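You operate a simulated robot arm through the tools that you are given. There is no shell and no other tool. Be economical: measure what you need, move in short steps, check, and stop when the job is done.

The job below is to be done with a simulated two-armed robot. You get a single attempt, and the scene is never put back.

JOB
Box the two beads that the order card names.
Fine: put the lid on and latch it; hold the long box still while you turn the latch.

The check looks at the end state, three seconds after you hand in, the way a careful person would. Anything else that was tipped, shoved, dropped, spilled or broken makes it a failure. Lids that push on must go on centred and level and be pressed home; caps that screw on are set level and turned clockwise until they are tight.

ROBOT AND FRAMES
Two 7-joint arms with two-finger grippers on one trunk, on a base that drives. Base frame: it is fixed to the floor where the robot stands at the start and does not move with it; the origin is under the middle of the robot, x ahead of it, y to its left, z up; the surface under the hand at the start is at about z = 80. Lengths are in cm, angles in degrees, forces in N, time in s.
The left shoulder is at the start at [4.5, 17.4, 120.3], the right one opposite. With the tool pointing down near the work surface each hand reaches from about 10 to 84 cm from the robot's upright axis, wherever it stands, measured 20 degrees to its own side. Places, roughly: box latch [40, -80, 90]; box lid (16x7x5 cm) [50, -70, 80]; inside of the long box [40, -70, 80]. Payload 2.94 kg a hand.
Tool frame (each hand has its own): the origin (TCP) lies between the finger pads and is the grasp point; the fingertips stand 3 cm ahead of it; z points along the fingers, y is the line along which they close. Largest opening 13.8 cm; the body of the gripper starts 10.9 cm behind the TCP.
Orientation is told as [roll, pitch, yaw] about the base's x, y, z axes, in that order, counted from this pose: with the fingers straight down and closing along the base's y, the tool's x points along the base's -x, its y along +y and its z along -z.

CONTROLS
- The arms move only by the tool jog_arm. It takes "left_motion", "right_motion" or both (then of equal length, played together; a hand with none holds still); each is a list of rows, each an object of numbers (a shift or turn left out is 0, a gripper value left out holds the last): "rx", "ry", "rz": the turn, a rotation vector about the tool's x, y, z in rad; "tx", "ty", "tz": the shift along the tool's x, y, z in cm; "gripper": the opening, from 0 (shut) to 1 (fully open). In form: [{"rx": .., "ry": .., "rz": .., "tx": .., "ty": .., "tz": .., "gripper": ..}, ...]. A call has 1 to 20 rows; each row shifts and turns the commanded pose from where the row before left it, along the tool's axes as they then stand. A row lasts 0.2 s, in which the tool goes at most 5 cm and 8.6 degrees; a call with a longer step from one row to the next is refused whole, and so is a gripper value outside its range. A pose out of reach is approached as far as the arm can. The call stops where the force on the tool passes 60 N (or 10 N more than at its start, if that is more) or the arm is blocked; 0.2 s more then pass. Each finger halts on what it meets, pressing with about 27 N; the grip force reading is that of the motor and also rises with nothing between the fingers. The clock runs only during rows and for 0.2 s after the last one: add rows that do not move to give the fingers time. The reply holds the time, the measured pose of the TCP, the force on the tool along the base axes, the opening and the grip force, in the units named above and with some noise, with the torque about the TCP (base axes, N m) and any sound that the robot's microphone picked up, and new pictures: "pictures" is both (left out), scene, wrist or none (wrist: the cameras of the hands that moved).
- Cameras (640 x 400 px; columns grow to the right, rows downward): "scene" is now at [9.16, -3.95, 166.32]; the picture's right is [-0.59, -0.80, -0.00], its down [-0.69, 0.51, -0.51] and it looks along [0.41, -0.30, -0.86] (base axes); focal length 262 px, centre (320, 200). "left" rides on the left gripper at [7.1, -1.9, -14.6] in its tool frame; the picture's right is [0.26, 0.97, 0.00], its down [-0.85, 0.23, -0.48] and it looks along [-0.46, 0.12, 0.88] (tool axes); focal length 280 px, centre (320, 200). "right" rides on the right gripper at [7.1, 1.9, -14.6] in its tool frame; the picture's right is [-0.26, 0.97, 0.00], its down [-0.85, -0.23, -0.48] and it looks along [-0.46, -0.12, 0.88] (tool axes); focal length 280 px, centre (320, 200). There is no depth. A picture from a camera that has moved, and an enlarged one, comes with that camera's place and axes in the base frame and with its lens.
- slide_trunk(by): slides the trunk up (or, below 0, down) by that many cm; the arms and the scene camera ride with it, the base frame stays. It gives what a move gives, with no picture.
- steer(legs): drives the robot by 1 to 6 legs, each [ahead, turn to the left] in cm and degrees, along the robot's own axes; the way and the turn of a leg run together, so that a leg with both is an arc; at most 150 cm and 180 degrees a leg. The arms and the cameras ride along, it lands a little off, and it stops where it bumps. It gives what a move gives, and a new picture of the scene camera.
- pan_tilt(pan, tilt): turns the head with the scene camera to pan (to the left, within 120 degrees either way) and tilt (down, from -29 to 69), counted from straight ahead of the robot. It gives what a move gives, and a new picture of the scene camera.
- inspect(camera, box): a new picture of the part [left, top, right, bottom] of that camera's present view, enlarged. It takes no simulated time.
- sign_off(): hands the job in; it is judged then, once.

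Go step by step. Nothing tells you exact positions but the pictures and the camera data: compare them with the known pose of the tool, close in by small moves and look again before you grip or let go. The budget is 120 turns and 260 pictures, counting those below and the enlarged ones. Unless the task says otherwise, let go and move clear before handing in, and close with one line.

The tools are called after ">>>" as name(argument=value, ...) on one line, values as JSON. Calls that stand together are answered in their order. jog_arm: Moves the arms, as the interface text tells. Its arguments: {"type":"object","properties":{"left_motion":{"type":"array","items":{"type":"object","properties":{"rx":{"type":"number"},"ry":{"type":"number"},"rz":{"type":"number"},"tx":{"type":"number"},"ty":{"type":"number"},"tz":{"type":"number"},"gripper":{"type":"number"}}}},"right_motion":{"type":"array","items":{"type":"object","properties":{"rx":{"type":"number"},"ry":{"type":"number"},"rz":{"type":"number"},"tx":{"type":"number"},"ty":{"type":"number"},"tz":{"type":"number"},"gripper":{"type":"number"}}}},"pictures":{"type":"string","enum":["both","scene","wrist","none"]}},"required":[]} The other tools are called the same way: slide_trunk (by) slides the trunk up or down; steer (legs) drives the base; pan_tilt (pan, tilt) turns the head that bears the scene camera; inspect (camera, box) takes an enlarged picture of a part of a camera's view; sign_off () hands the job in.

At the start:

```text
clock: 0.0
left_tool_pos: [62.72, -0.56, 122.91]
left_tcp_rot: [0.0, 0.0, 0.0]
left_ft_force: [0.1, -0.6, 0.0]
left_ft_torque: [-0.06, 0.01, 0.0]
left_grip_width: 13.8
left_grip_force: 0.0
right_tool_pos: [32.47, -39.38, 112.21]
right_tcp_rot: [0.0, 0.0, 0.1]
right_ft_force: [0.2, 0.0, -0.2]
right_ft_torque: [0.0, 0.0, 0.01]
right_grip_width: 13.82
right_grip_force: 0.0
trunk travel left (down, up): [-37.5, 35.9]
robot x, y, heading: [0.03, -0.1, -0.1]
head pan, tilt: [-36.4, 59.5]
```

scene: 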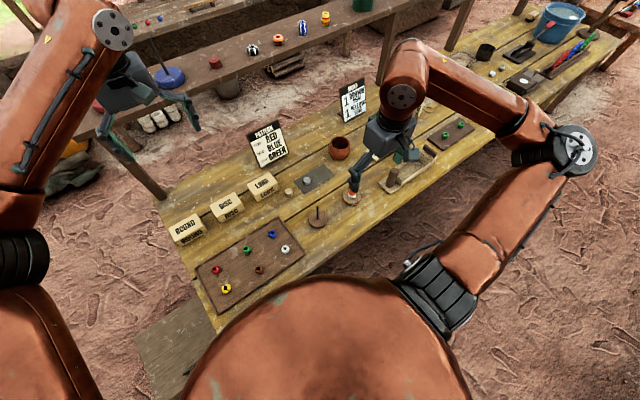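
right: 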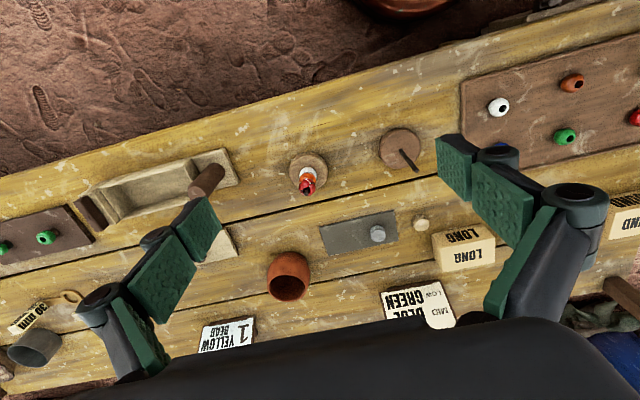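
left: 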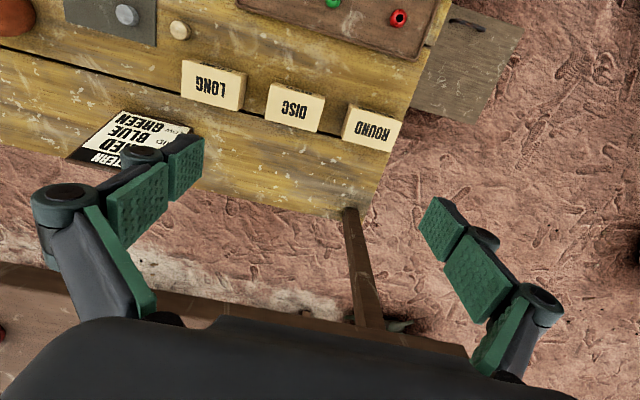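

I see a bench with cards, beads on trays, and the long box. I'll enlarge the cards and the box area.

>>> inspect(camera="scene", box=[230, 70, 390, 170])

>>> inspect(camera="scene", box=[340, 80, 500, 200])

>>> inspect(camera="scene", box=[440, 0, 640, 125])

>>> inspect(camera="right", box=[0, 130, 320, 400])

```text
4.00 times, centred on (310, 120) of scene
camera zoom: at [9.16, -3.95, 166.32], right [-0.59, -0.8, 0.0], down [-0.69, 0.51, -0.51], along [0.41, -0.3, -0.86], focal length 1047 px, centre (360, 520)
```

zoom: 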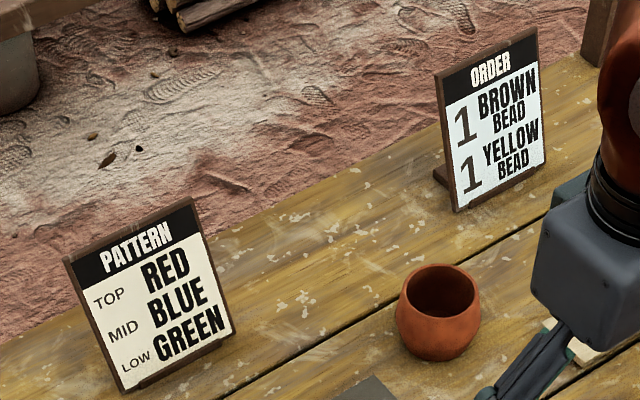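

```text
3.33 times, centred on (420, 140) of scene
camera zoom: at [9.16, -3.95, 166.32], right [-0.59, -0.8, 0.0], down [-0.69, 0.51, -0.51], along [0.41, -0.3, -0.86], focal length 872 px, centre (-13, 400)
```

zoom: 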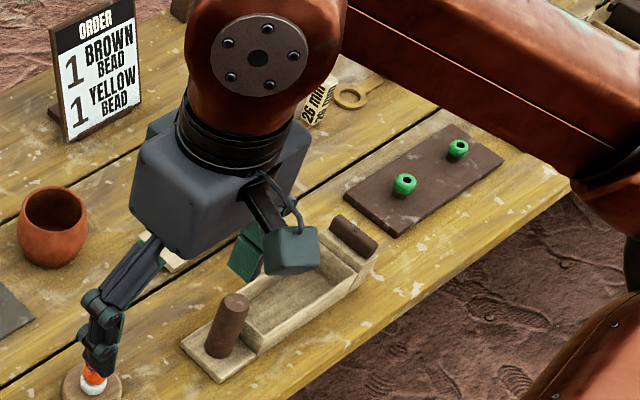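

```text
3.20 times, centred on (540, 62) of scene
camera zoom: at [9.16, -3.95, 166.32], right [-0.59, -0.8, 0.0], down [-0.69, 0.51, -0.51], along [0.41, -0.3, -0.86], focal length 838 px, centre (-384, 640)
```

zoom: 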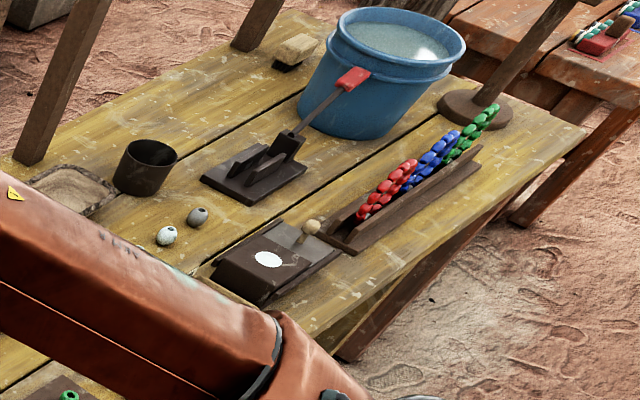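

```text
1.48 times, centred on (160, 265) of right
camera zoom: at [25.52, -37.32, 126.9], right [0.26, 0.97, 0.0], down [0.85, -0.23, 0.48], along [0.46, -0.12, -0.88], focal length 415 px, centre (557, 104)
```

zoom: 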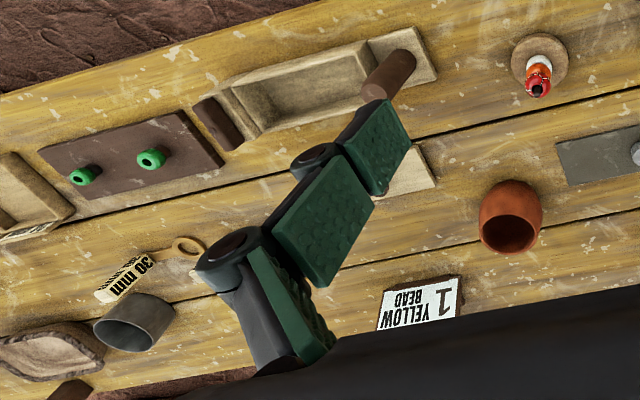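

The order is one brown and one yellow bead. Now I look at the bead tray.

>>> inspect(camera="scene", box=[190, 160, 350, 310])

>>> jog_arm(right_motion=[{"ty": 4}, {"ty": 4}, {"ty": 4}, {"ty": 4}, {"ty": 4}, {"tx": 4}, {"tx": 4}], left_motion=[{"tz": -3}, {"tz": -3}, {"tx": 4}, {"tx": 4}, {"tx": 4}, {"tx": 2}, {}])

```text
2.67 times, centred on (270, 235) of scene
camera zoom: at [9.16, -3.95, 166.32], right [-0.59, -0.8, 0.0], down [-0.69, 0.51, -0.51], along [0.41, -0.3, -0.86], focal length 698 px, centre (453, 107)
```

zoom: 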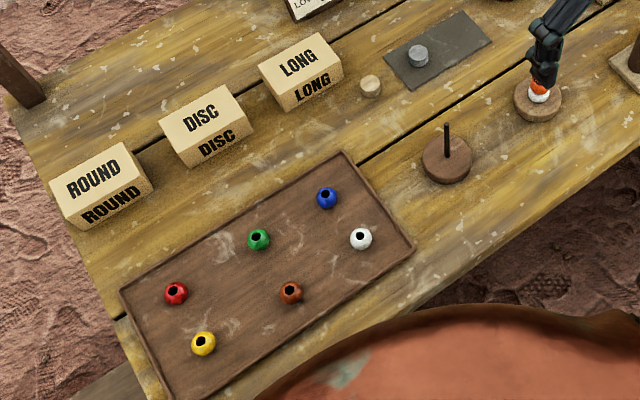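

```text
clock: 1.6
left_tool_pos: [48.72, -0.27, 129.06]
left_tcp_rot: [0.0, 0.0, 0.0]
left_ft_force: [-0.8, -0.2, 0.6]
left_ft_torque: [-0.04, 0.06, 0.01]
left_grip_width: 13.82
left_grip_force: 0.0
right_tool_pos: [24.61, -19.34, 112.3]
right_tcp_rot: [0.0, 0.1, 0.1]
right_ft_force: [0.3, -0.3, -0.3]
right_ft_torque: [0.01, 0.0, -0.01]
right_grip_width: 13.8
right_grip_force: 0.0
trunk travel left (down, up): [-37.5, 35.9]
robot x, y, heading: [-0.03, -0.08, 0.0]
head pan, tilt: [-36.4, 59.5]
camera scene: at [9.16, -3.86, 166.32], right [-0.59, -0.8, 0.0], down [-0.69, 0.51, -0.51], along [0.41, -0.3, -0.86], focal length 262 px, centre (320, 200)
camera right: at [17.58, -17.27, 126.93], right [0.26, 0.97, 0.0], down [0.85, -0.23, 0.48], along [0.46, -0.12, -0.88], focal length 280 px, centre (320, 200)
camera left: at [41.55, -2.31, 143.65], right [-0.26, 0.96, 0.0], down [0.85, 0.23, 0.48], along [0.46, 0.12, -0.88], focal length 280 px, centre (320, 200)
```

scene: 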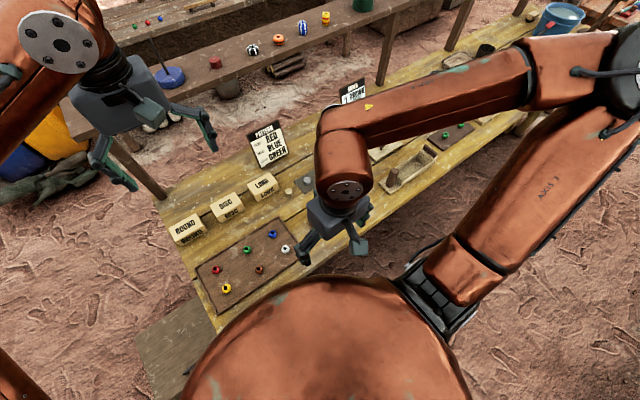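
right: 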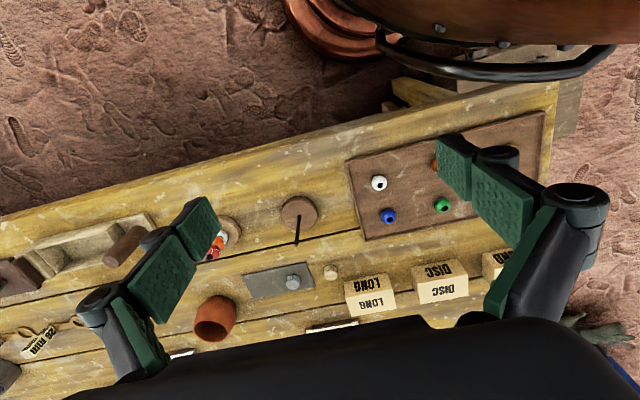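
left: 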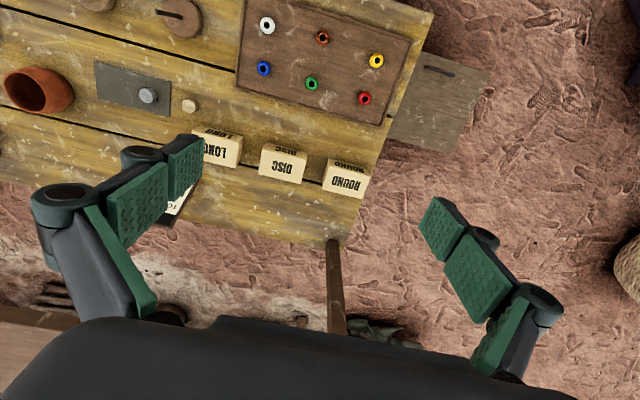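

Beads estimated: yellow [40.8, 8.8], brown [39.9, -2.3], tops near z 83. I bring the left hand above the yellow bead with the gripper partly closed.

>>> jog_arm(left_motion=[{"tx": 4, "ty": 3, "gripper": 0.4}, {"tx": 3.9, "ty": 3}, {"ty": 3}, {"tz": 5}, {"tz": 5}, {"tz": 5}, {"tz": 5}, {"tz": 5}, {"tz": 5}, {"tz": 3}, {}])

```text
clock: 4.0
left_tool_pos: [40.62, 8.66, 95.98]
left_tcp_rot: [0.0, -0.1, 0.0]
left_ft_force: [-0.4, 0.1, 0.0]
left_ft_torque: [-0.02, -0.04, -0.01]
left_grip_width: 5.53
left_grip_force: 0.1
right_tool_pos: [24.64, -19.33, 112.32]
right_tcp_rot: [-0.1, 0.0, 0.1]
right_ft_force: [0.5, 0.7, -0.2]
right_ft_torque: [0.01, 0.01, 0.01]
right_grip_width: 13.78
right_grip_force: 0.0
trunk travel left (down, up): [-37.5, 35.9]
robot x, y, heading: [-0.02, -0.05, 0.3]
head pan, tilt: [-36.4, 59.5]
camera scene: at [9.13, -3.92, 166.33], right [-0.59, -0.8, 0.0], down [-0.69, 0.51, -0.51], along [0.41, -0.3, -0.86], focal length 262 px, centre (320, 200)
camera left: at [33.59, 6.58, 110.62], right [-0.26, 0.97, 0.0], down [0.85, 0.23, 0.48], along [0.46, 0.12, -0.88], focal length 280 px, centre (320, 200)
```

scene: 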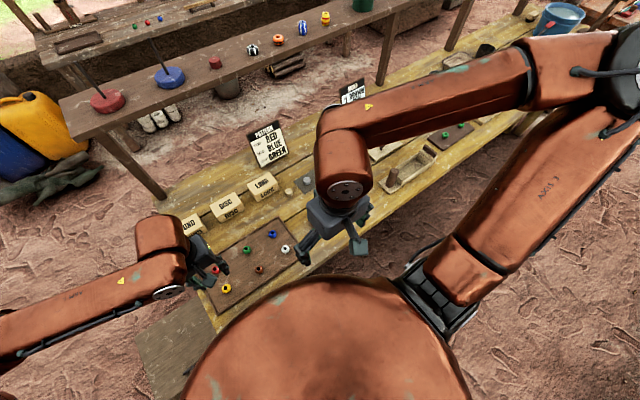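
left: 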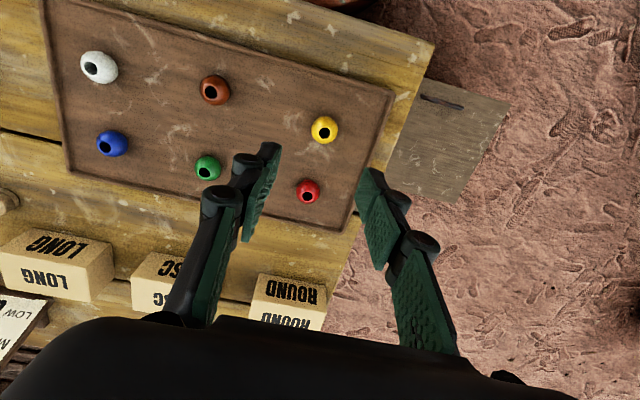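

Yellow is right under the hand. Descending to z 86 and checking.

>>> jog_arm(left_motion=[{"tz": 4, "gripper": 0.36}, {"tz": 4}, {"tz": 2}, {}], pictures="wrist")

```text
clock: 5.0
left_tool_pos: [40.72, 8.48, 85.97]
left_tcp_rot: [0.0, 0.1, -0.1]
left_ft_force: [-0.2, 0.3, 0.0]
left_ft_torque: [-0.04, 0.02, -0.02]
left_grip_width: 4.96
left_grip_force: 0.0
right_tool_pos: [24.52, -19.36, 112.25]
right_tcp_rot: [0.0, 0.0, 0.0]
right_ft_force: [-0.3, -0.3, 0.1]
right_ft_torque: [0.02, -0.01, 0.03]
right_grip_width: 13.83
right_grip_force: 0.0
trunk travel left (down, up): [-37.5, 35.9]
robot x, y, heading: [0.14, -0.22, 0.2]
head pan, tilt: [-36.4, 59.5]
camera left: at [33.74, 6.53, 100.62], right [-0.26, 0.97, 0.0], down [0.85, 0.23, 0.48], along [0.46, 0.12, -0.88], focal length 280 px, centre (320, 200)
```

left: 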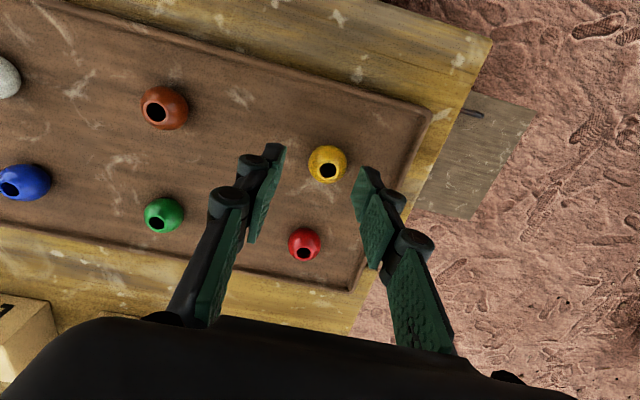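

>>> jog_arm(left_motion=[{"tz": 0.7, "tx": 0.2, "ty": 0.3}, {"tz": 0.7}, {}], pictures="wrist")

>>> inspect(camera="left", box=[220, 100, 420, 225])

```text
clock: 5.8
left_tool_pos: [40.66, 8.79, 84.55]
left_tcp_rot: [0.0, 0.1, 0.0]
left_ft_force: [-0.1, -0.4, -0.3]
left_ft_torque: [0.01, 0.0, -0.04]
left_grip_width: 4.98
left_grip_force: 0.0
right_tool_pos: [24.64, -19.4, 112.25]
right_tcp_rot: [0.0, 0.0, -0.1]
right_ft_force: [0.6, 0.2, 0.3]
right_ft_torque: [-0.02, -0.03, 0.02]
right_grip_width: 13.82
right_grip_force: 0.2
trunk travel left (down, up): [-37.5, 35.9]
robot x, y, heading: [-0.05, 0.22, 0.1]
head pan, tilt: [-36.4, 59.5]
camera left: at [33.55, 6.9, 99.23], right [-0.26, 0.97, 0.0], down [0.85, 0.23, 0.48], along [0.46, 0.12, -0.88], focal length 280 px, centre (320, 200)
```

left: 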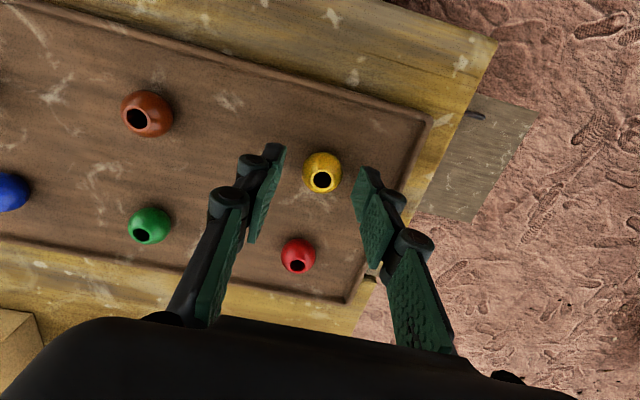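

```text
3.20 times, centred on (320, 162) of left
camera zoom: at [33.55, 6.9, 99.23], right [-0.26, 0.97, 0.0], down [0.85, 0.23, 0.48], along [0.46, 0.12, -0.88], focal length 897 px, centre (320, 320)
```

zoom: 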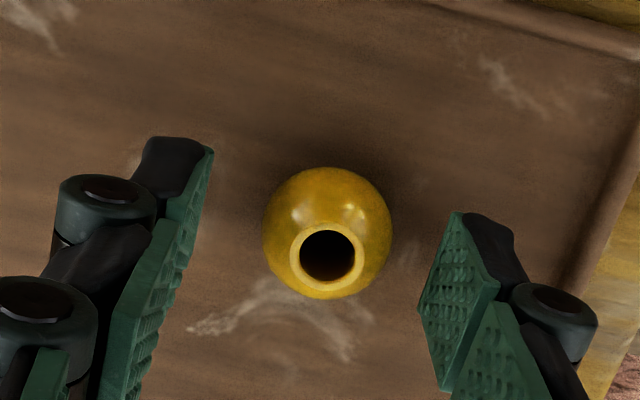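

>>> jog_arm(left_motion=[{"tz": 0.3}, {}], pictures="none")

>>> jog_arm(left_motion=[{"tz": 0.2, "gripper": 0.1}, {}, {}, {}, {"gripper": 0.1}, {}], pictures="wrist")

```text
clock: 6.4
left_tool_pos: [40.53, 8.89, 84.19]
left_tcp_rot: [0.0, 0.0, 0.0]
left_ft_force: [-0.1, 0.6, 0.9]
left_ft_torque: [0.0, 0.01, 0.01]
left_grip_width: 5.0
left_grip_force: 0.2
right_tool_pos: [24.63, -19.3, 112.33]
right_tcp_rot: [0.0, 0.0, 0.0]
right_ft_force: [-0.1, 0.3, -0.1]
right_ft_torque: [-0.02, 0.01, 0.02]
right_grip_width: 13.81
right_grip_force: 0.0
trunk travel left (down, up): [-37.5, 35.9]
robot x, y, heading: [-0.32, 0.11, 0.1]
head pan, tilt: [-36.4, 59.5]
```

```text
clock: 7.8
left_tool_pos: [40.45, 8.89, 84.11]
left_tcp_rot: [0.0, 0.0, 0.0]
left_ft_force: [-0.4, -0.3, 0.0]
left_ft_torque: [0.01, -0.01, 0.0]
left_grip_width: 2.62
left_grip_force: 27.2
right_tool_pos: [24.61, -19.39, 112.29]
right_tcp_rot: [0.0, -0.1, 0.1]
right_ft_force: [0.4, -0.2, -0.7]
right_ft_torque: [-0.01, -0.06, -0.02]
right_grip_width: 13.82
right_grip_force: 0.1
trunk travel left (down, up): [-37.5, 35.9]
robot x, y, heading: [0.05, 0.23, 0.1]
head pan, tilt: [-36.4, 59.5]
camera left: at [33.53, 6.85, 98.71], right [-0.26, 0.97, 0.0], down [0.85, 0.23, 0.48], along [0.46, 0.12, -0.88], focal length 280 px, centre (320, 200)
```

left: 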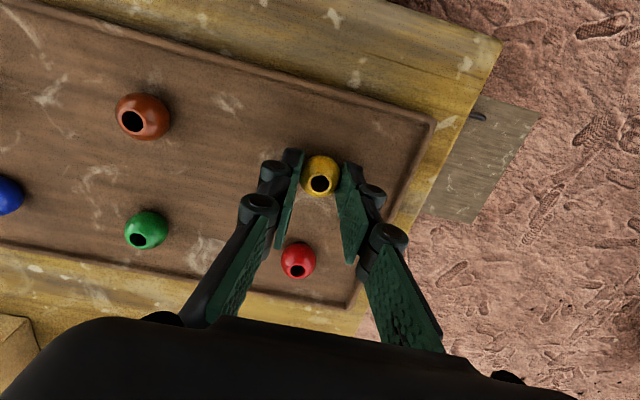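

Yellow is gripped (2.62 cm). Lifting it clear to the left, then the right hand goes over brown.

>>> jog_arm(left_motion=[{"tz": -4, "gripper": 0.1}, {"tz": -4}, {"tz": -4}, {"tz": -4}, {"tz": -4, "ty": 3}, {"tz": -4, "ty": 3}, {"tz": -4, "ty": 3}, {"ty": 4}, {}], pictures="wrist")

>>> jog_arm(right_motion=[{"tx": -3, "ty": 3.4, "gripper": 0.36}, {"tx": -3, "ty": 3.4}, {"tx": -3, "ty": 3.4}, {"tx": -3, "ty": 3.4}, {"tx": -3.2, "ty": 3.4}, {"tz": 4}, {"tz": 4}, {"tz": 4}, {"tz": 4}, {}], pictures="both")

```text
clock: 9.8
left_tool_pos: [40.44, 21.77, 112.09]
left_tcp_rot: [0.0, 0.1, -0.1]
left_ft_force: [-0.9, -0.5, 0.3]
left_ft_torque: [0.02, 0.01, 0.03]
left_grip_width: 2.64
left_grip_force: 26.9
right_tool_pos: [24.69, -19.41, 112.24]
right_tcp_rot: [0.2, 0.0, 0.0]
right_ft_force: [0.0, -0.5, 0.4]
right_ft_torque: [0.06, 0.02, 0.0]
right_grip_width: 13.78
right_grip_force: 0.0
trunk travel left (down, up): [-37.5, 35.9]
robot x, y, heading: [0.2, -0.04, -0.0]
head pan, tilt: [-36.4, 59.5]
camera left: at [33.45, 19.77, 126.69], right [-0.26, 0.97, 0.0], down [0.85, 0.23, 0.48], along [0.46, 0.13, -0.88], focal length 280 px, centre (320, 200)
```

left: 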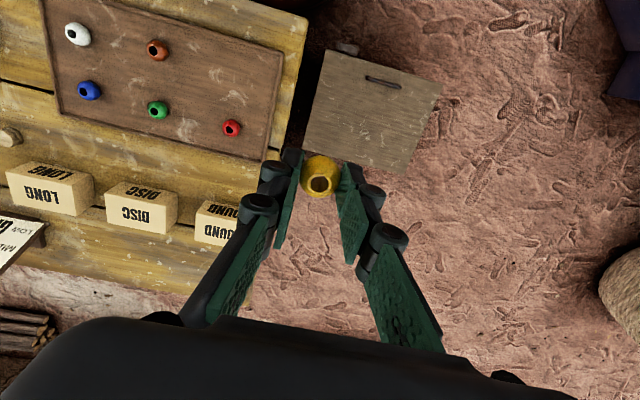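

```text
clock: 12.0
left_tool_pos: [40.46, 21.8, 112.07]
left_tcp_rot: [0.0, 0.0, 0.0]
left_ft_force: [-0.3, 0.0, -0.3]
left_ft_torque: [0.0, -0.01, 0.04]
left_grip_width: 2.62
left_grip_force: 26.9
right_tool_pos: [34.26, -13.78, 104.45]
right_tcp_rot: [0.2, 0.0, 0.0]
right_ft_force: [-0.8, 0.1, 0.5]
right_ft_torque: [0.0, 0.01, 0.01]
right_grip_width: 4.96
right_grip_force: 0.0
right hand out of reach, approached as far as the arm can: row 3, 4, 5, 6, 7, 8, 9
trunk travel left (down, up): [-37.5, 35.9]
robot x, y, heading: [-0.21, -0.16, 0.1]
head pan, tilt: [-36.4, 59.5]
camera scene: at [9.15, -3.84, 166.32], right [-0.59, -0.8, 0.0], down [-0.69, 0.51, -0.51], along [0.41, -0.3, -0.86], focal length 262 px, centre (320, 200)
camera right: at [27.25, -11.72, 118.97], right [0.26, 0.97, 0.0], down [0.85, -0.23, 0.48], along [0.46, -0.12, -0.88], focal length 280 px, centre (320, 200)
```

scene: 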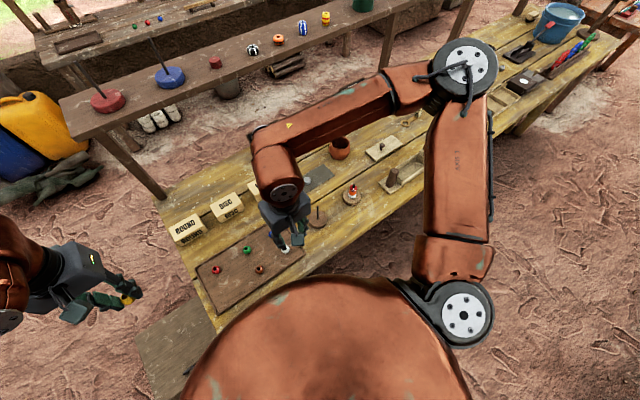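
right: 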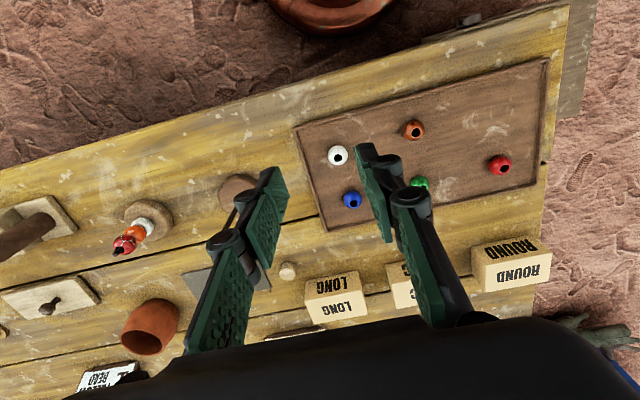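

The right arm can't reach across to brown; turning the robot left 22° brings brown into its side. I raise the hand first.

>>> jog_arm(right_motion=[{"ty": -3, "tz": -3}, {"tz": -3}, {}], pictures="none")

>>> steer(legs=[[0, 22]])

```text
clock: 12.8
left_tool_pos: [40.45, 21.69, 111.97]
left_tcp_rot: [0.0, 0.1, 0.0]
left_ft_force: [0.7, -0.6, -0.5]
left_ft_torque: [0.02, 0.0, -0.02]
left_grip_width: 2.61
left_grip_force: 27.2
right_tool_pos: [34.26, -16.85, 110.24]
right_tcp_rot: [0.0, 0.0, 0.0]
right_ft_force: [-0.2, -0.4, 0.4]
right_ft_torque: [0.03, -0.03, 0.0]
right_grip_width: 4.97
right_grip_force: 0.0
trunk travel left (down, up): [-37.5, 35.9]
robot x, y, heading: [0.06, 0.12, 0.1]
head pan, tilt: [-36.4, 59.5]
```

```text
clock: 14.4
left_tool_pos: [29.18, 35.57, 111.97]
left_tcp_rot: [-0.1, -0.1, 22.2]
left_ft_force: [0.6, 0.2, 0.3]
left_ft_torque: [-0.01, -0.04, -0.01]
left_grip_width: 2.6
left_grip_force: 27.0
right_tool_pos: [38.0, -2.53, 110.42]
right_tcp_rot: [0.0, 0.0, 22.3]
right_ft_force: [0.7, -0.7, 0.8]
right_ft_torque: [0.0, 0.0, 0.01]
right_grip_width: 4.97
right_grip_force: 0.1
trunk travel left (down, up): [-37.5, 35.9]
robot x, y, heading: [-0.33, 0.06, 22.4]
head pan, tilt: [-36.4, 59.5]
camera scene: at [9.97, -0.16, 166.32], right [-0.25, -0.97, 0.0], down [-0.83, 0.21, -0.51], along [0.49, -0.13, -0.86], focal length 262 px, centre (320, 200)
```

scene: 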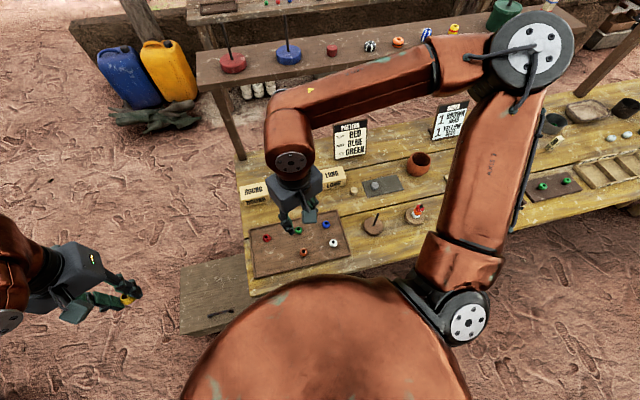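

>>> jog_arm(right_motion=[{"tx": -1.85, "ty": -0.5}, {"tz": 4}, {"tz": 4}, {"tz": 4}, {"tz": 3}, {}], pictures="wrist")

```text
clock: 15.8
left_tool_pos: [29.31, 35.53, 112.15]
left_tcp_rot: [0.0, 0.0, 22.2]
left_ft_force: [0.4, 0.7, -0.1]
left_ft_torque: [-0.02, 0.0, 0.02]
left_grip_width: 2.6
left_grip_force: 27.4
right_tool_pos: [39.86, -2.62, 95.56]
right_tcp_rot: [0.1, 0.0, 22.3]
right_ft_force: [0.0, 0.4, 0.4]
right_ft_torque: [0.01, -0.03, -0.01]
right_grip_width: 4.95
right_grip_force: 0.0
right hand out of reach, approached as far as the arm can: row 5
trunk travel left (down, up): [-37.5, 35.9]
robot x, y, heading: [0.29, 0.23, 22.3]
head pan, tilt: [-36.4, 59.5]
camera right: at [32.71, -3.38, 110.11], right [-0.12, 0.99, 0.0], down [0.87, 0.11, 0.48], along [0.47, 0.06, -0.88], focal length 280 px, centre (320, 200)
```

right: 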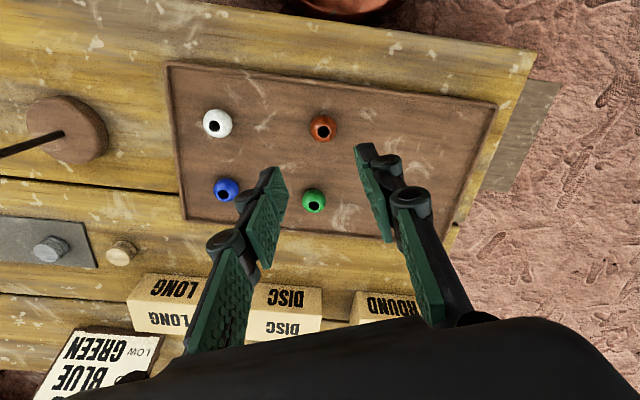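

Brown is under the hand but the arm is too folded; I back off 14 cm to stretch it.

>>> jog_arm(right_motion=[{"tz": -4}, {"tz": -4}, {}], pictures="none")

>>> steer(legs=[[-14, 0]])

```text
clock: 16.6
left_tool_pos: [29.34, 35.63, 111.92]
left_tcp_rot: [0.1, 0.0, 22.2]
left_ft_force: [0.4, -1.0, 0.5]
left_ft_torque: [0.02, -0.01, 0.0]
left_grip_width: 2.6
left_grip_force: 27.1
right_tool_pos: [39.84, -2.56, 103.7]
right_tcp_rot: [-0.1, 0.1, 22.2]
right_ft_force: [-0.1, 0.2, 0.4]
right_ft_torque: [-0.01, 0.05, 0.03]
right_grip_width: 4.97
right_grip_force: 0.0
trunk travel left (down, up): [-37.5, 35.9]
robot x, y, heading: [0.15, 0.0, 22.2]
head pan, tilt: [-36.4, 59.5]
```

```text
clock: 17.9
left_tool_pos: [16.09, 30.24, 111.98]
left_tcp_rot: [0.1, 0.0, 22.2]
left_ft_force: [0.8, 0.1, -0.3]
left_ft_torque: [0.01, 0.01, -0.01]
left_grip_width: 2.61
left_grip_force: 27.4
right_tool_pos: [26.83, -8.01, 103.62]
right_tcp_rot: [0.0, 0.0, 22.2]
right_ft_force: [1.1, -0.4, -0.5]
right_ft_torque: [-0.03, 0.0, 0.02]
right_grip_width: 4.95
right_grip_force: 0.0
trunk travel left (down, up): [-37.5, 35.9]
robot x, y, heading: [-12.99, -5.72, 22.0]
head pan, tilt: [-36.4, 59.5]
camera scene: at [-3.05, -5.53, 166.32], right [-0.25, -0.97, 0.0], down [-0.83, 0.21, -0.51], along [0.49, -0.13, -0.86], focal length 262 px, centre (320, 200)
```

scene: 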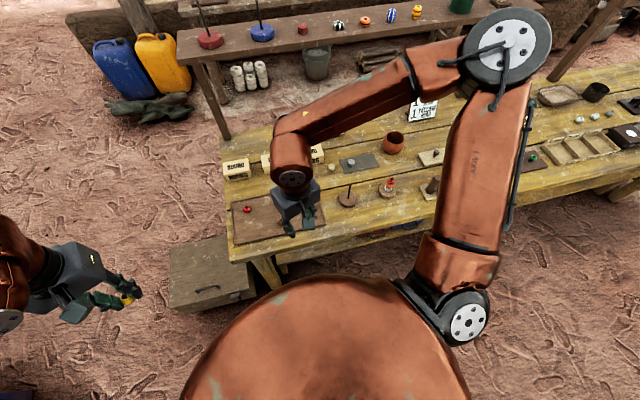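

>>> jog_arm(right_motion=[{"tx": -4.7, "ty": 0.5}, {"tx": -4.7}, {"tx": -4.6}, {"tz": 4}, {"tz": 4}, {"tz": 4}, {"tz": 4}, {}], pictures="wrist")

```text
clock: 19.7
left_tool_pos: [16.13, 30.29, 112.1]
left_tcp_rot: [0.1, 0.0, 22.2]
left_ft_force: [-0.2, 0.0, -0.4]
left_ft_torque: [-0.03, 0.02, 0.02]
left_grip_width: 2.59
left_grip_force: 26.2
right_tool_pos: [33.38, -10.22, 91.29]
right_tcp_rot: [0.0, 0.0, 22.2]
right_ft_force: [0.0, -0.1, -0.4]
right_ft_torque: [-0.01, 0.04, 0.03]
right_grip_width: 4.95
right_grip_force: 0.2
right hand out of reach, approached as far as the arm can: row 2, 3, 4, 5, 6, 7
trunk travel left (down, up): [-37.5, 35.9]
robot x, y, heading: [-13.0, -5.2, 22.1]
head pan, tilt: [-36.4, 59.5]
camera right: at [26.14, -10.99, 105.95], right [-0.12, 0.99, 0.0], down [0.87, 0.11, 0.48], along [0.47, 0.06, -0.88], focal length 280 px, centre (320, 200)
```

right: 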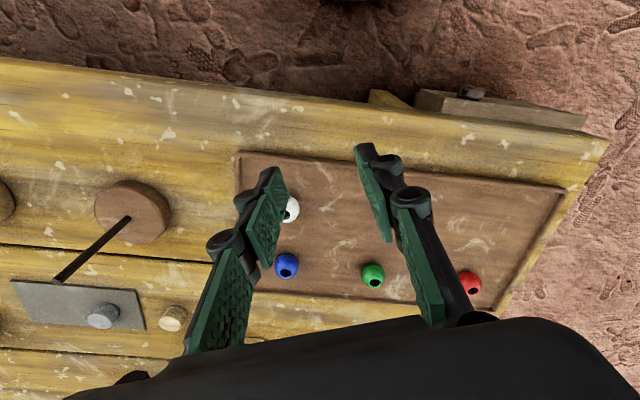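

The right arm is blocked in this posture; I raise it and yaw the tool to relieve the wrist.

>>> jog_arm(right_motion=[{"tz": -4}, {"tz": -4}, {"rz": -0.14}, {"rz": -0.14}, {"rz": -0.14}, {"rz": -0.14}, {"rz": -0.14}, {}], pictures="none")

```text
clock: 21.5
left_tool_pos: [16.28, 30.21, 112.06]
left_tcp_rot: [0.0, 0.0, 22.3]
left_ft_force: [-0.5, 0.4, -0.3]
left_ft_torque: [0.03, 0.0, 0.0]
left_grip_width: 2.61
left_grip_force: 27.3
right_tool_pos: [33.29, -10.11, 99.48]
right_tcp_rot: [0.0, 0.0, 62.5]
right_ft_force: [-0.2, 0.2, 0.5]
right_ft_torque: [0.03, -0.02, -0.01]
right_grip_width: 4.99
right_grip_force: 0.0
trunk travel left (down, up): [-37.5, 35.9]
robot x, y, heading: [-13.21, -5.63, 22.1]
head pan, tilt: [-36.4, 59.5]
```

>>> jog_arm(right_motion=[{"tx": -3.3, "ty": -0.7}, {"tx": -3.3, "ty": -0.7}, {"tx": -3.2, "ty": -0.6}, {"tz": 3}, {}], pictures="wrist")

```text
clock: 22.7
left_tool_pos: [16.13, 30.19, 112.01]
left_tcp_rot: [0.0, 0.0, 22.2]
left_ft_force: [-0.6, -0.4, 0.6]
left_ft_torque: [-0.03, 0.02, -0.02]
left_grip_width: 2.58
left_grip_force: 26.7
right_tool_pos: [38.57, -7.4, 98.12]
right_tcp_rot: [0.0, -0.1, 62.2]
right_ft_force: [0.7, 0.0, 0.6]
right_ft_torque: [-0.02, -0.04, 0.02]
right_grip_width: 4.98
right_grip_force: 0.0
right hand out of reach, approached as far as the arm can: row 2, 3, 4
trunk travel left (down, up): [-37.5, 35.9]
robot x, y, heading: [-12.67, -5.23, 22.4]
head pan, tilt: [-36.4, 59.5]
camera right: at [33.66, -12.57, 112.8], right [-0.73, 0.68, 0.0], down [0.6, 0.64, 0.48], along [0.32, 0.35, -0.88], focal length 280 px, centre (320, 200)
```

right: 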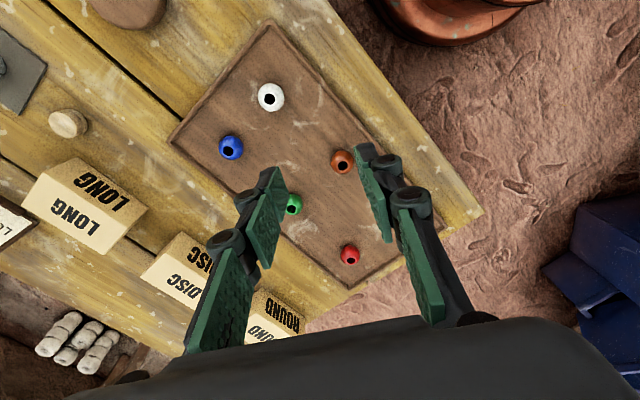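

It's an inward limit of the shoulder, so I turn 20° more left to put brown well on the right arm's side.

>>> steer(legs=[[0, 20]])

```text
clock: 24.2
left_tool_pos: [2.3, 38.13, 112.07]
left_tcp_rot: [0.0, 0.0, 42.1]
left_ft_force: [0.1, -0.3, -0.2]
left_ft_torque: [0.0, -0.01, 0.02]
left_grip_width: 2.6
left_grip_force: 26.7
right_tool_pos: [36.26, 10.38, 98.11]
right_tcp_rot: [0.1, -0.1, 82.2]
right_ft_force: [0.2, -0.5, 1.0]
right_ft_torque: [-0.01, -0.02, -0.02]
right_grip_width: 4.99
right_grip_force: 0.0
trunk travel left (down, up): [-37.5, 35.9]
robot x, y, heading: [-12.87, -5.38, 42.0]
head pan, tilt: [-36.4, 59.5]
camera scene: at [-3.56, -2.12, 166.32], right [0.1, -1.0, 0.0], down [-0.86, -0.09, -0.51], along [0.51, 0.05, -0.86], focal length 262 px, centre (320, 200)
```

scene: 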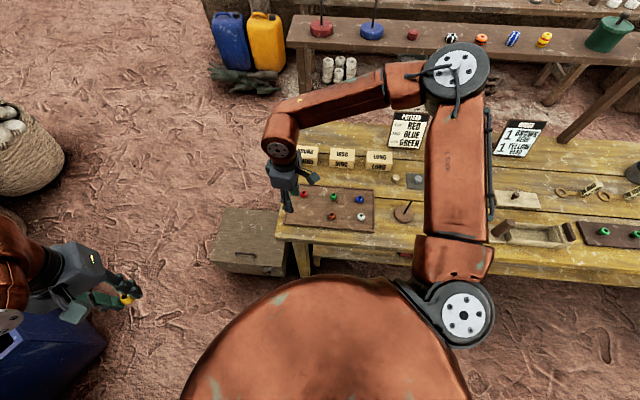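

>>> jog_arm(right_motion=[{"tx": 3.1, "ty": -1.3}, {"tx": 3, "ty": -1.3}, {"tx": 3, "ty": -1.3}, {"tx": 3, "ty": -1.1}, {"rz": 0.14}, {"rz": 0.14}, {"rz": 0.14}, {"rz": 0.14}, {"rz": 0.14}, {"tz": 4}, {"tz": 3}, {}], pictures="wrist")

```text
clock: 26.8
left_tool_pos: [2.29, 38.05, 112.11]
left_tcp_rot: [0.0, 0.1, 42.1]
left_ft_force: [0.4, -0.4, -0.6]
left_ft_torque: [0.0, -0.02, 0.01]
left_grip_width: 2.6
left_grip_force: 26.8
right_tool_pos: [35.28, -1.37, 90.59]
right_tcp_rot: [0.2, -0.1, 42.1]
right_ft_force: [0.5, 0.5, 0.0]
right_ft_torque: [-0.04, 0.02, 0.03]
right_grip_width: 4.96
right_grip_force: 0.0
right hand out of reach, approached as far as the arm can: row 1, 2, 3, 4
trunk travel left (down, up): [-37.5, 35.9]
robot x, y, heading: [-13.0, -5.5, 42.1]
head pan, tilt: [-36.4, 59.5]
camera right: at [28.78, -4.57, 105.19], right [-0.45, 0.89, 0.0], down [0.78, 0.4, 0.48], along [0.42, 0.22, -0.88], focal length 280 px, centre (320, 200)
```

right: 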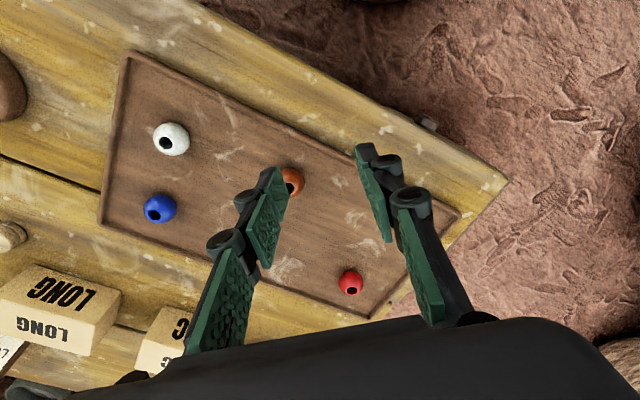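

>>> jog_arm(right_motion=[{"tx": -1.3, "ty": -1.8}, {"tx": -1.3, "ty": -1.8}, {"tz": 2}, {}], pictures="wrist")

```text
clock: 27.8
left_tool_pos: [2.29, 37.99, 112.09]
left_tcp_rot: [-0.1, 0.1, 42.1]
left_ft_force: [-0.7, -0.4, 1.0]
left_ft_torque: [-0.01, -0.02, 0.01]
left_grip_width: 2.57
left_grip_force: 28.0
right_tool_pos: [39.5, -2.17, 88.64]
right_tcp_rot: [0.1, -0.1, 42.1]
right_ft_force: [-0.8, 0.6, 0.2]
right_ft_torque: [0.0, 0.01, 0.0]
right_grip_width: 4.99
right_grip_force: 0.1
trunk travel left (down, up): [-37.5, 35.9]
robot x, y, heading: [-13.21, -5.72, 42.1]
head pan, tilt: [-36.4, 59.5]
camera right: at [33.05, -5.48, 103.23], right [-0.45, 0.89, 0.0], down [0.78, 0.4, 0.48], along [0.42, 0.22, -0.88], focal length 280 px, centre (320, 200)
```

right: 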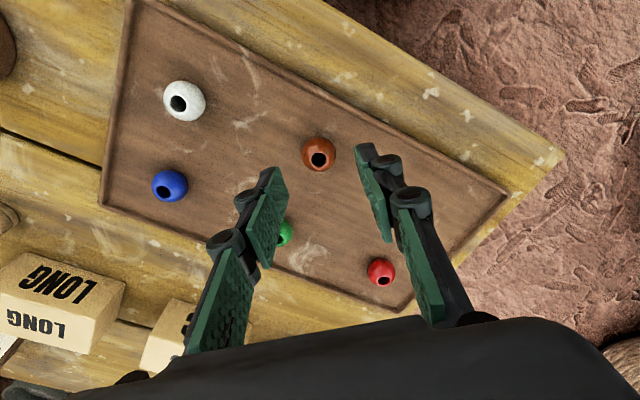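

Brown centred. Descend and close.

>>> jog_arm(right_motion=[{"tz": 2}, {"tz": 1.6}, {"tz": 0.8}, {}], pictures="wrist")

```text
clock: 28.8
left_tool_pos: [2.2, 38.04, 112.05]
left_tcp_rot: [0.0, 0.0, 42.1]
left_ft_force: [-0.4, -0.4, -0.4]
left_ft_torque: [0.02, -0.01, 0.04]
left_grip_width: 2.6
left_grip_force: 26.7
right_tool_pos: [39.53, -2.18, 84.16]
right_tcp_rot: [0.2, -0.1, 42.3]
right_ft_force: [-0.1, 0.1, 0.7]
right_ft_torque: [0.02, 0.0, 0.0]
right_grip_width: 4.96
right_grip_force: 0.2
trunk travel left (down, up): [-37.5, 35.9]
robot x, y, heading: [-13.01, -5.28, 42.2]
head pan, tilt: [-36.4, 59.5]
camera right: at [33.05, -5.45, 98.78], right [-0.45, 0.89, 0.0], down [0.78, 0.4, 0.48], along [0.42, 0.22, -0.88], focal length 280 px, centre (320, 200)
```

right: 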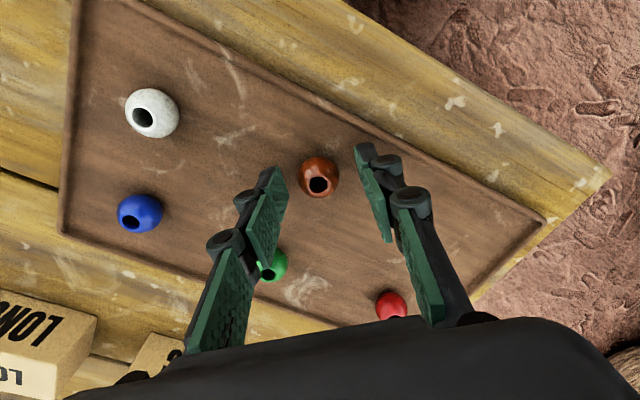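

>>> jog_arm(right_motion=[{"gripper": 0.1}, {}, {}, {}, {}], pictures="wrist")

>>> jog_arm(right_motion=[{"tz": -4}, {"tz": -4}, {"tz": -4}, {"tz": -4}, {"tz": -4}, {"tz": -4}, {"tz": -4}, {}], pictures="both")

```text
clock: 30.0
left_tool_pos: [2.28, 38.13, 111.98]
left_tcp_rot: [0.0, 0.1, 42.1]
left_ft_force: [-0.6, -0.7, 0.5]
left_ft_torque: [0.04, -0.03, -0.01]
left_grip_width: 2.59
left_grip_force: 27.1
right_tool_pos: [39.52, -2.21, 84.24]
right_tcp_rot: [0.1, -0.1, 42.3]
right_ft_force: [-0.6, 0.5, 0.2]
right_ft_torque: [0.03, 0.03, -0.01]
right_grip_width: 2.52
right_grip_force: 27.5
trunk travel left (down, up): [-37.5, 35.9]
robot x, y, heading: [-13.05, -5.15, 42.1]
head pan, tilt: [-36.4, 59.5]
camera right: at [33.06, -5.44, 98.79], right [-0.45, 0.89, 0.0], down [0.78, 0.4, 0.48], along [0.42, 0.22, -0.88], focal length 280 px, centre (320, 200)
```

right: 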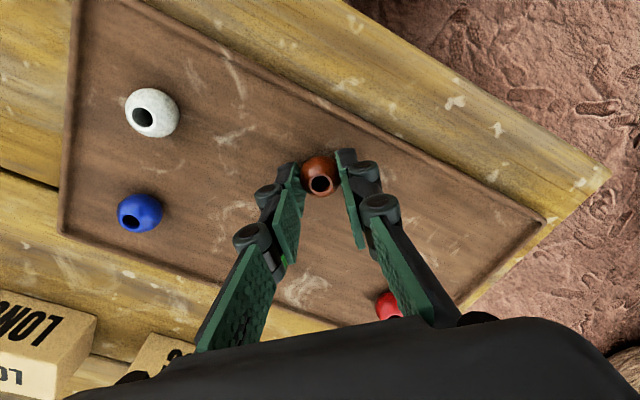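

```text
clock: 31.8
left_tool_pos: [2.24, 38.13, 112.04]
left_tcp_rot: [0.0, 0.1, 42.1]
left_ft_force: [0.0, 0.3, 0.3]
left_ft_torque: [-0.01, 0.03, 0.01]
left_grip_width: 2.58
left_grip_force: 26.6
right_tool_pos: [39.59, -2.29, 112.17]
right_tcp_rot: [0.2, 0.0, 42.3]
right_ft_force: [0.3, 0.5, 0.1]
right_ft_torque: [0.0, -0.04, 0.0]
right_grip_width: 2.54
right_grip_force: 26.9
trunk travel left (down, up): [-37.5, 35.9]
robot x, y, heading: [-13.03, -5.5, 42.2]
head pan, tilt: [-36.4, 59.5]
camera scene: at [-3.44, -2.18, 166.31], right [0.1, -1.0, 0.0], down [-0.86, -0.09, -0.51], along [0.51, 0.05, -0.86], focal length 262 px, centre (320, 200)
camera right: at [33.15, -5.63, 126.8], right [-0.45, 0.89, 0.0], down [0.78, 0.4, 0.48], along [0.42, 0.22, -0.88], focal length 280 px, centre (320, 200)
```

scene: 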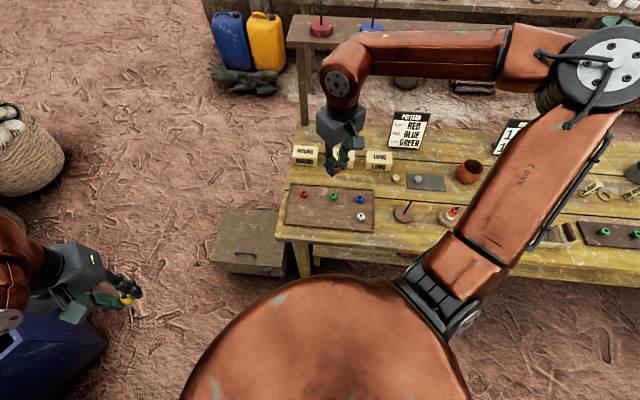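
right: 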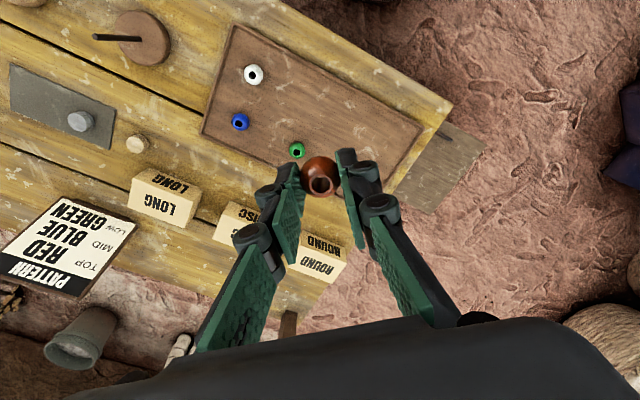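

Both beads are held. Now I drive along the bench towards the long box, in a place where both arms can reach it.

>>> steer(legs=[[0, -132], [57, 0], [0, 90]])

```text
clock: 44.4
left_tool_pos: [27.44, -40.91, 112.01]
left_tcp_rot: [0.1, 0.0, -0.1]
left_ft_force: [0.0, -0.3, 0.0]
left_ft_torque: [0.0, -0.03, 0.0]
left_grip_width: 2.58
left_grip_force: 26.7
right_tool_pos: [28.06, -95.76, 112.17]
right_tcp_rot: [0.1, -0.1, 0.0]
right_ft_force: [-0.5, -0.8, -0.2]
right_ft_torque: [0.0, -0.02, 0.01]
right_grip_width: 2.52
right_grip_force: 26.8
trunk travel left (down, up): [-37.5, 35.9]
robot x, y, heading: [-13.21, -62.61, 0.2]
head pan, tilt: [-36.4, 59.5]
camera scene: at [-3.85, -66.64, 166.32], right [-0.59, -0.8, 0.0], down [-0.69, 0.51, -0.51], along [0.41, -0.3, -0.86], focal length 262 px, centre (320, 200)
```

scene: 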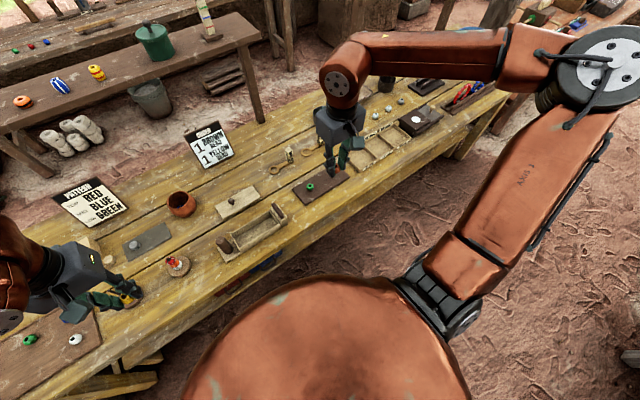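

Good stand. I tilt the head toward the box and look closely.

>>> pan_tilt(pan=-8, tilt=52)

>>> inspect(camera="scene", box=[240, 90, 440, 215])

```text
clock: 45.3
left_tool_pos: [27.51, -40.87, 112.07]
left_tcp_rot: [0.0, -0.1, 0.1]
left_ft_force: [0.0, 0.0, -0.2]
left_ft_torque: [0.0, 0.02, 0.0]
left_grip_width: 2.58
left_grip_force: 27.0
right_tool_pos: [27.95, -95.88, 112.01]
right_tcp_rot: [0.0, -0.1, 0.0]
right_ft_force: [-0.4, 0.2, -0.5]
right_ft_torque: [0.03, -0.02, 0.0]
right_grip_width: 2.56
right_grip_force: 26.8
trunk travel left (down, up): [-37.5, 35.9]
robot x, y, heading: [-13.07, -62.86, 0.0]
head pan, tilt: [-8.0, 52.0]
camera scene: at [-1.82, -63.72, 167.25], right [-0.14, -0.99, 0.0], down [-0.78, 0.11, -0.62], along [0.61, -0.09, -0.79], focal length 262 px, centre (320, 200)
```

scene: 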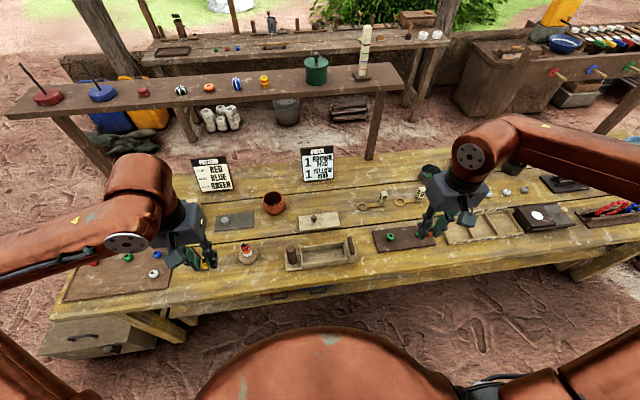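

```text
3.20 times, centred on (340, 152) of scene
camera zoom: at [-1.82, -63.72, 167.25], right [-0.14, -0.99, 0.0], down [-0.78, 0.11, -0.62], along [0.61, -0.09, -0.79], focal length 838 px, centre (256, 352)
```

zoom: 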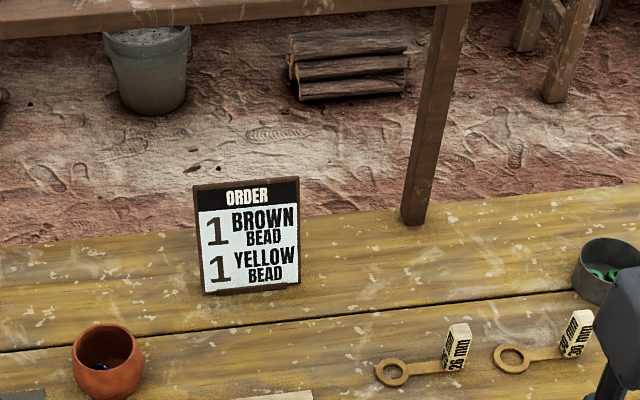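

>>> inspect(camera="scene", box=[260, 195, 380, 285])

```text
4.44 times, centred on (320, 240) of scene
camera zoom: at [-1.82, -63.72, 167.25], right [-0.14, -0.99, 0.0], down [-0.78, 0.11, -0.62], along [0.61, -0.09, -0.79], focal length 1163 px, centre (320, 22)
```

zoom: 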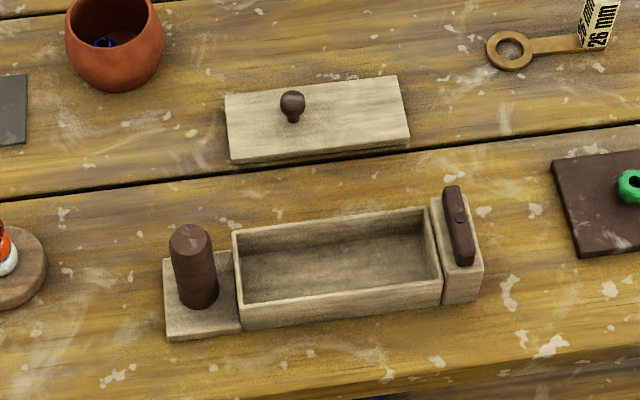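

Box lies along y, centre ≈[39.2,-70.7], post at [38.3,-59.7] (top ≈ z 92), latch bar pivot ≈[40,-80.6], lid centre ≈[53.6,-71.2] with knob at [53.4,-69.2]. I bring the left hand with the yellow bead above the box.

>>> jog_arm(left_motion=[{"tx": -2.4, "ty": -4}, {"tx": -2.4, "ty": -4}, {"tx": -2.4, "ty": -4}, {"tx": -2.4, "ty": -4}, {"tx": -2.2, "ty": -4}, {"ty": -4}, {"ty": -4}, {"tz": 4}, {"tz": 4}, {}])

```text
clock: 47.5
left_tool_pos: [39.05, -69.05, 103.93]
left_tcp_rot: [0.0, 0.0, 0.1]
left_ft_force: [0.4, -0.4, -0.6]
left_ft_torque: [-0.03, 0.0, -0.02]
left_grip_width: 2.57
left_grip_force: 26.7
right_tool_pos: [28.04, -95.97, 112.14]
right_tcp_rot: [0.1, 0.0, 0.1]
right_ft_force: [0.1, 0.9, 0.3]
right_ft_torque: [0.0, 0.0, -0.01]
right_grip_width: 2.53
right_grip_force: 27.0
trunk travel left (down, up): [-37.5, 35.9]
robot x, y, heading: [-13.15, -62.68, -0.1]
head pan, tilt: [-8.0, 52.0]
camera scene: at [-1.84, -63.74, 167.25], right [-0.14, -0.99, 0.0], down [-0.78, 0.11, -0.62], along [0.61, -0.09, -0.79], focal length 262 px, centre (320, 200)
camera left: at [32.15, -70.94, 118.68], right [-0.26, 0.97, 0.0], down [0.85, 0.23, 0.48], along [0.46, 0.12, -0.88], focal length 280 px, centre (320, 200)
```

scene: 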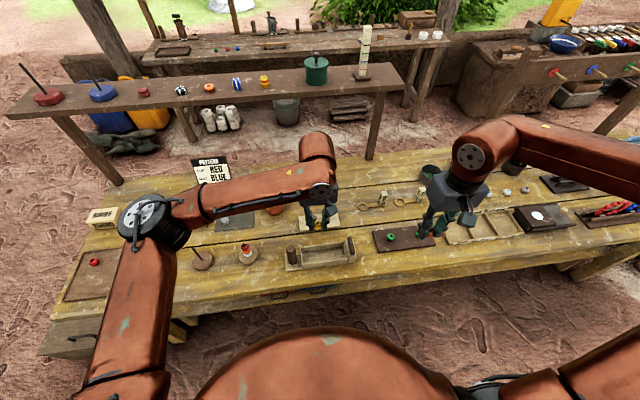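
left: 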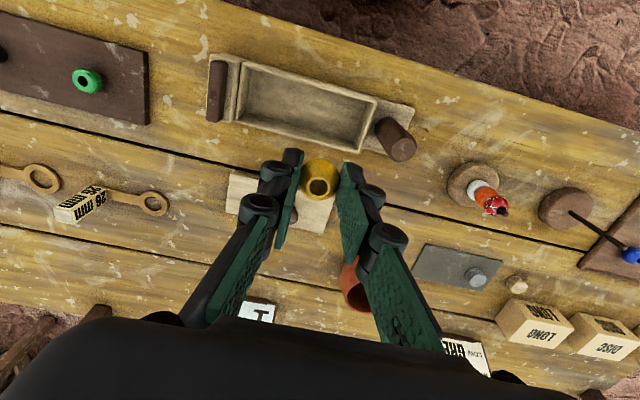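

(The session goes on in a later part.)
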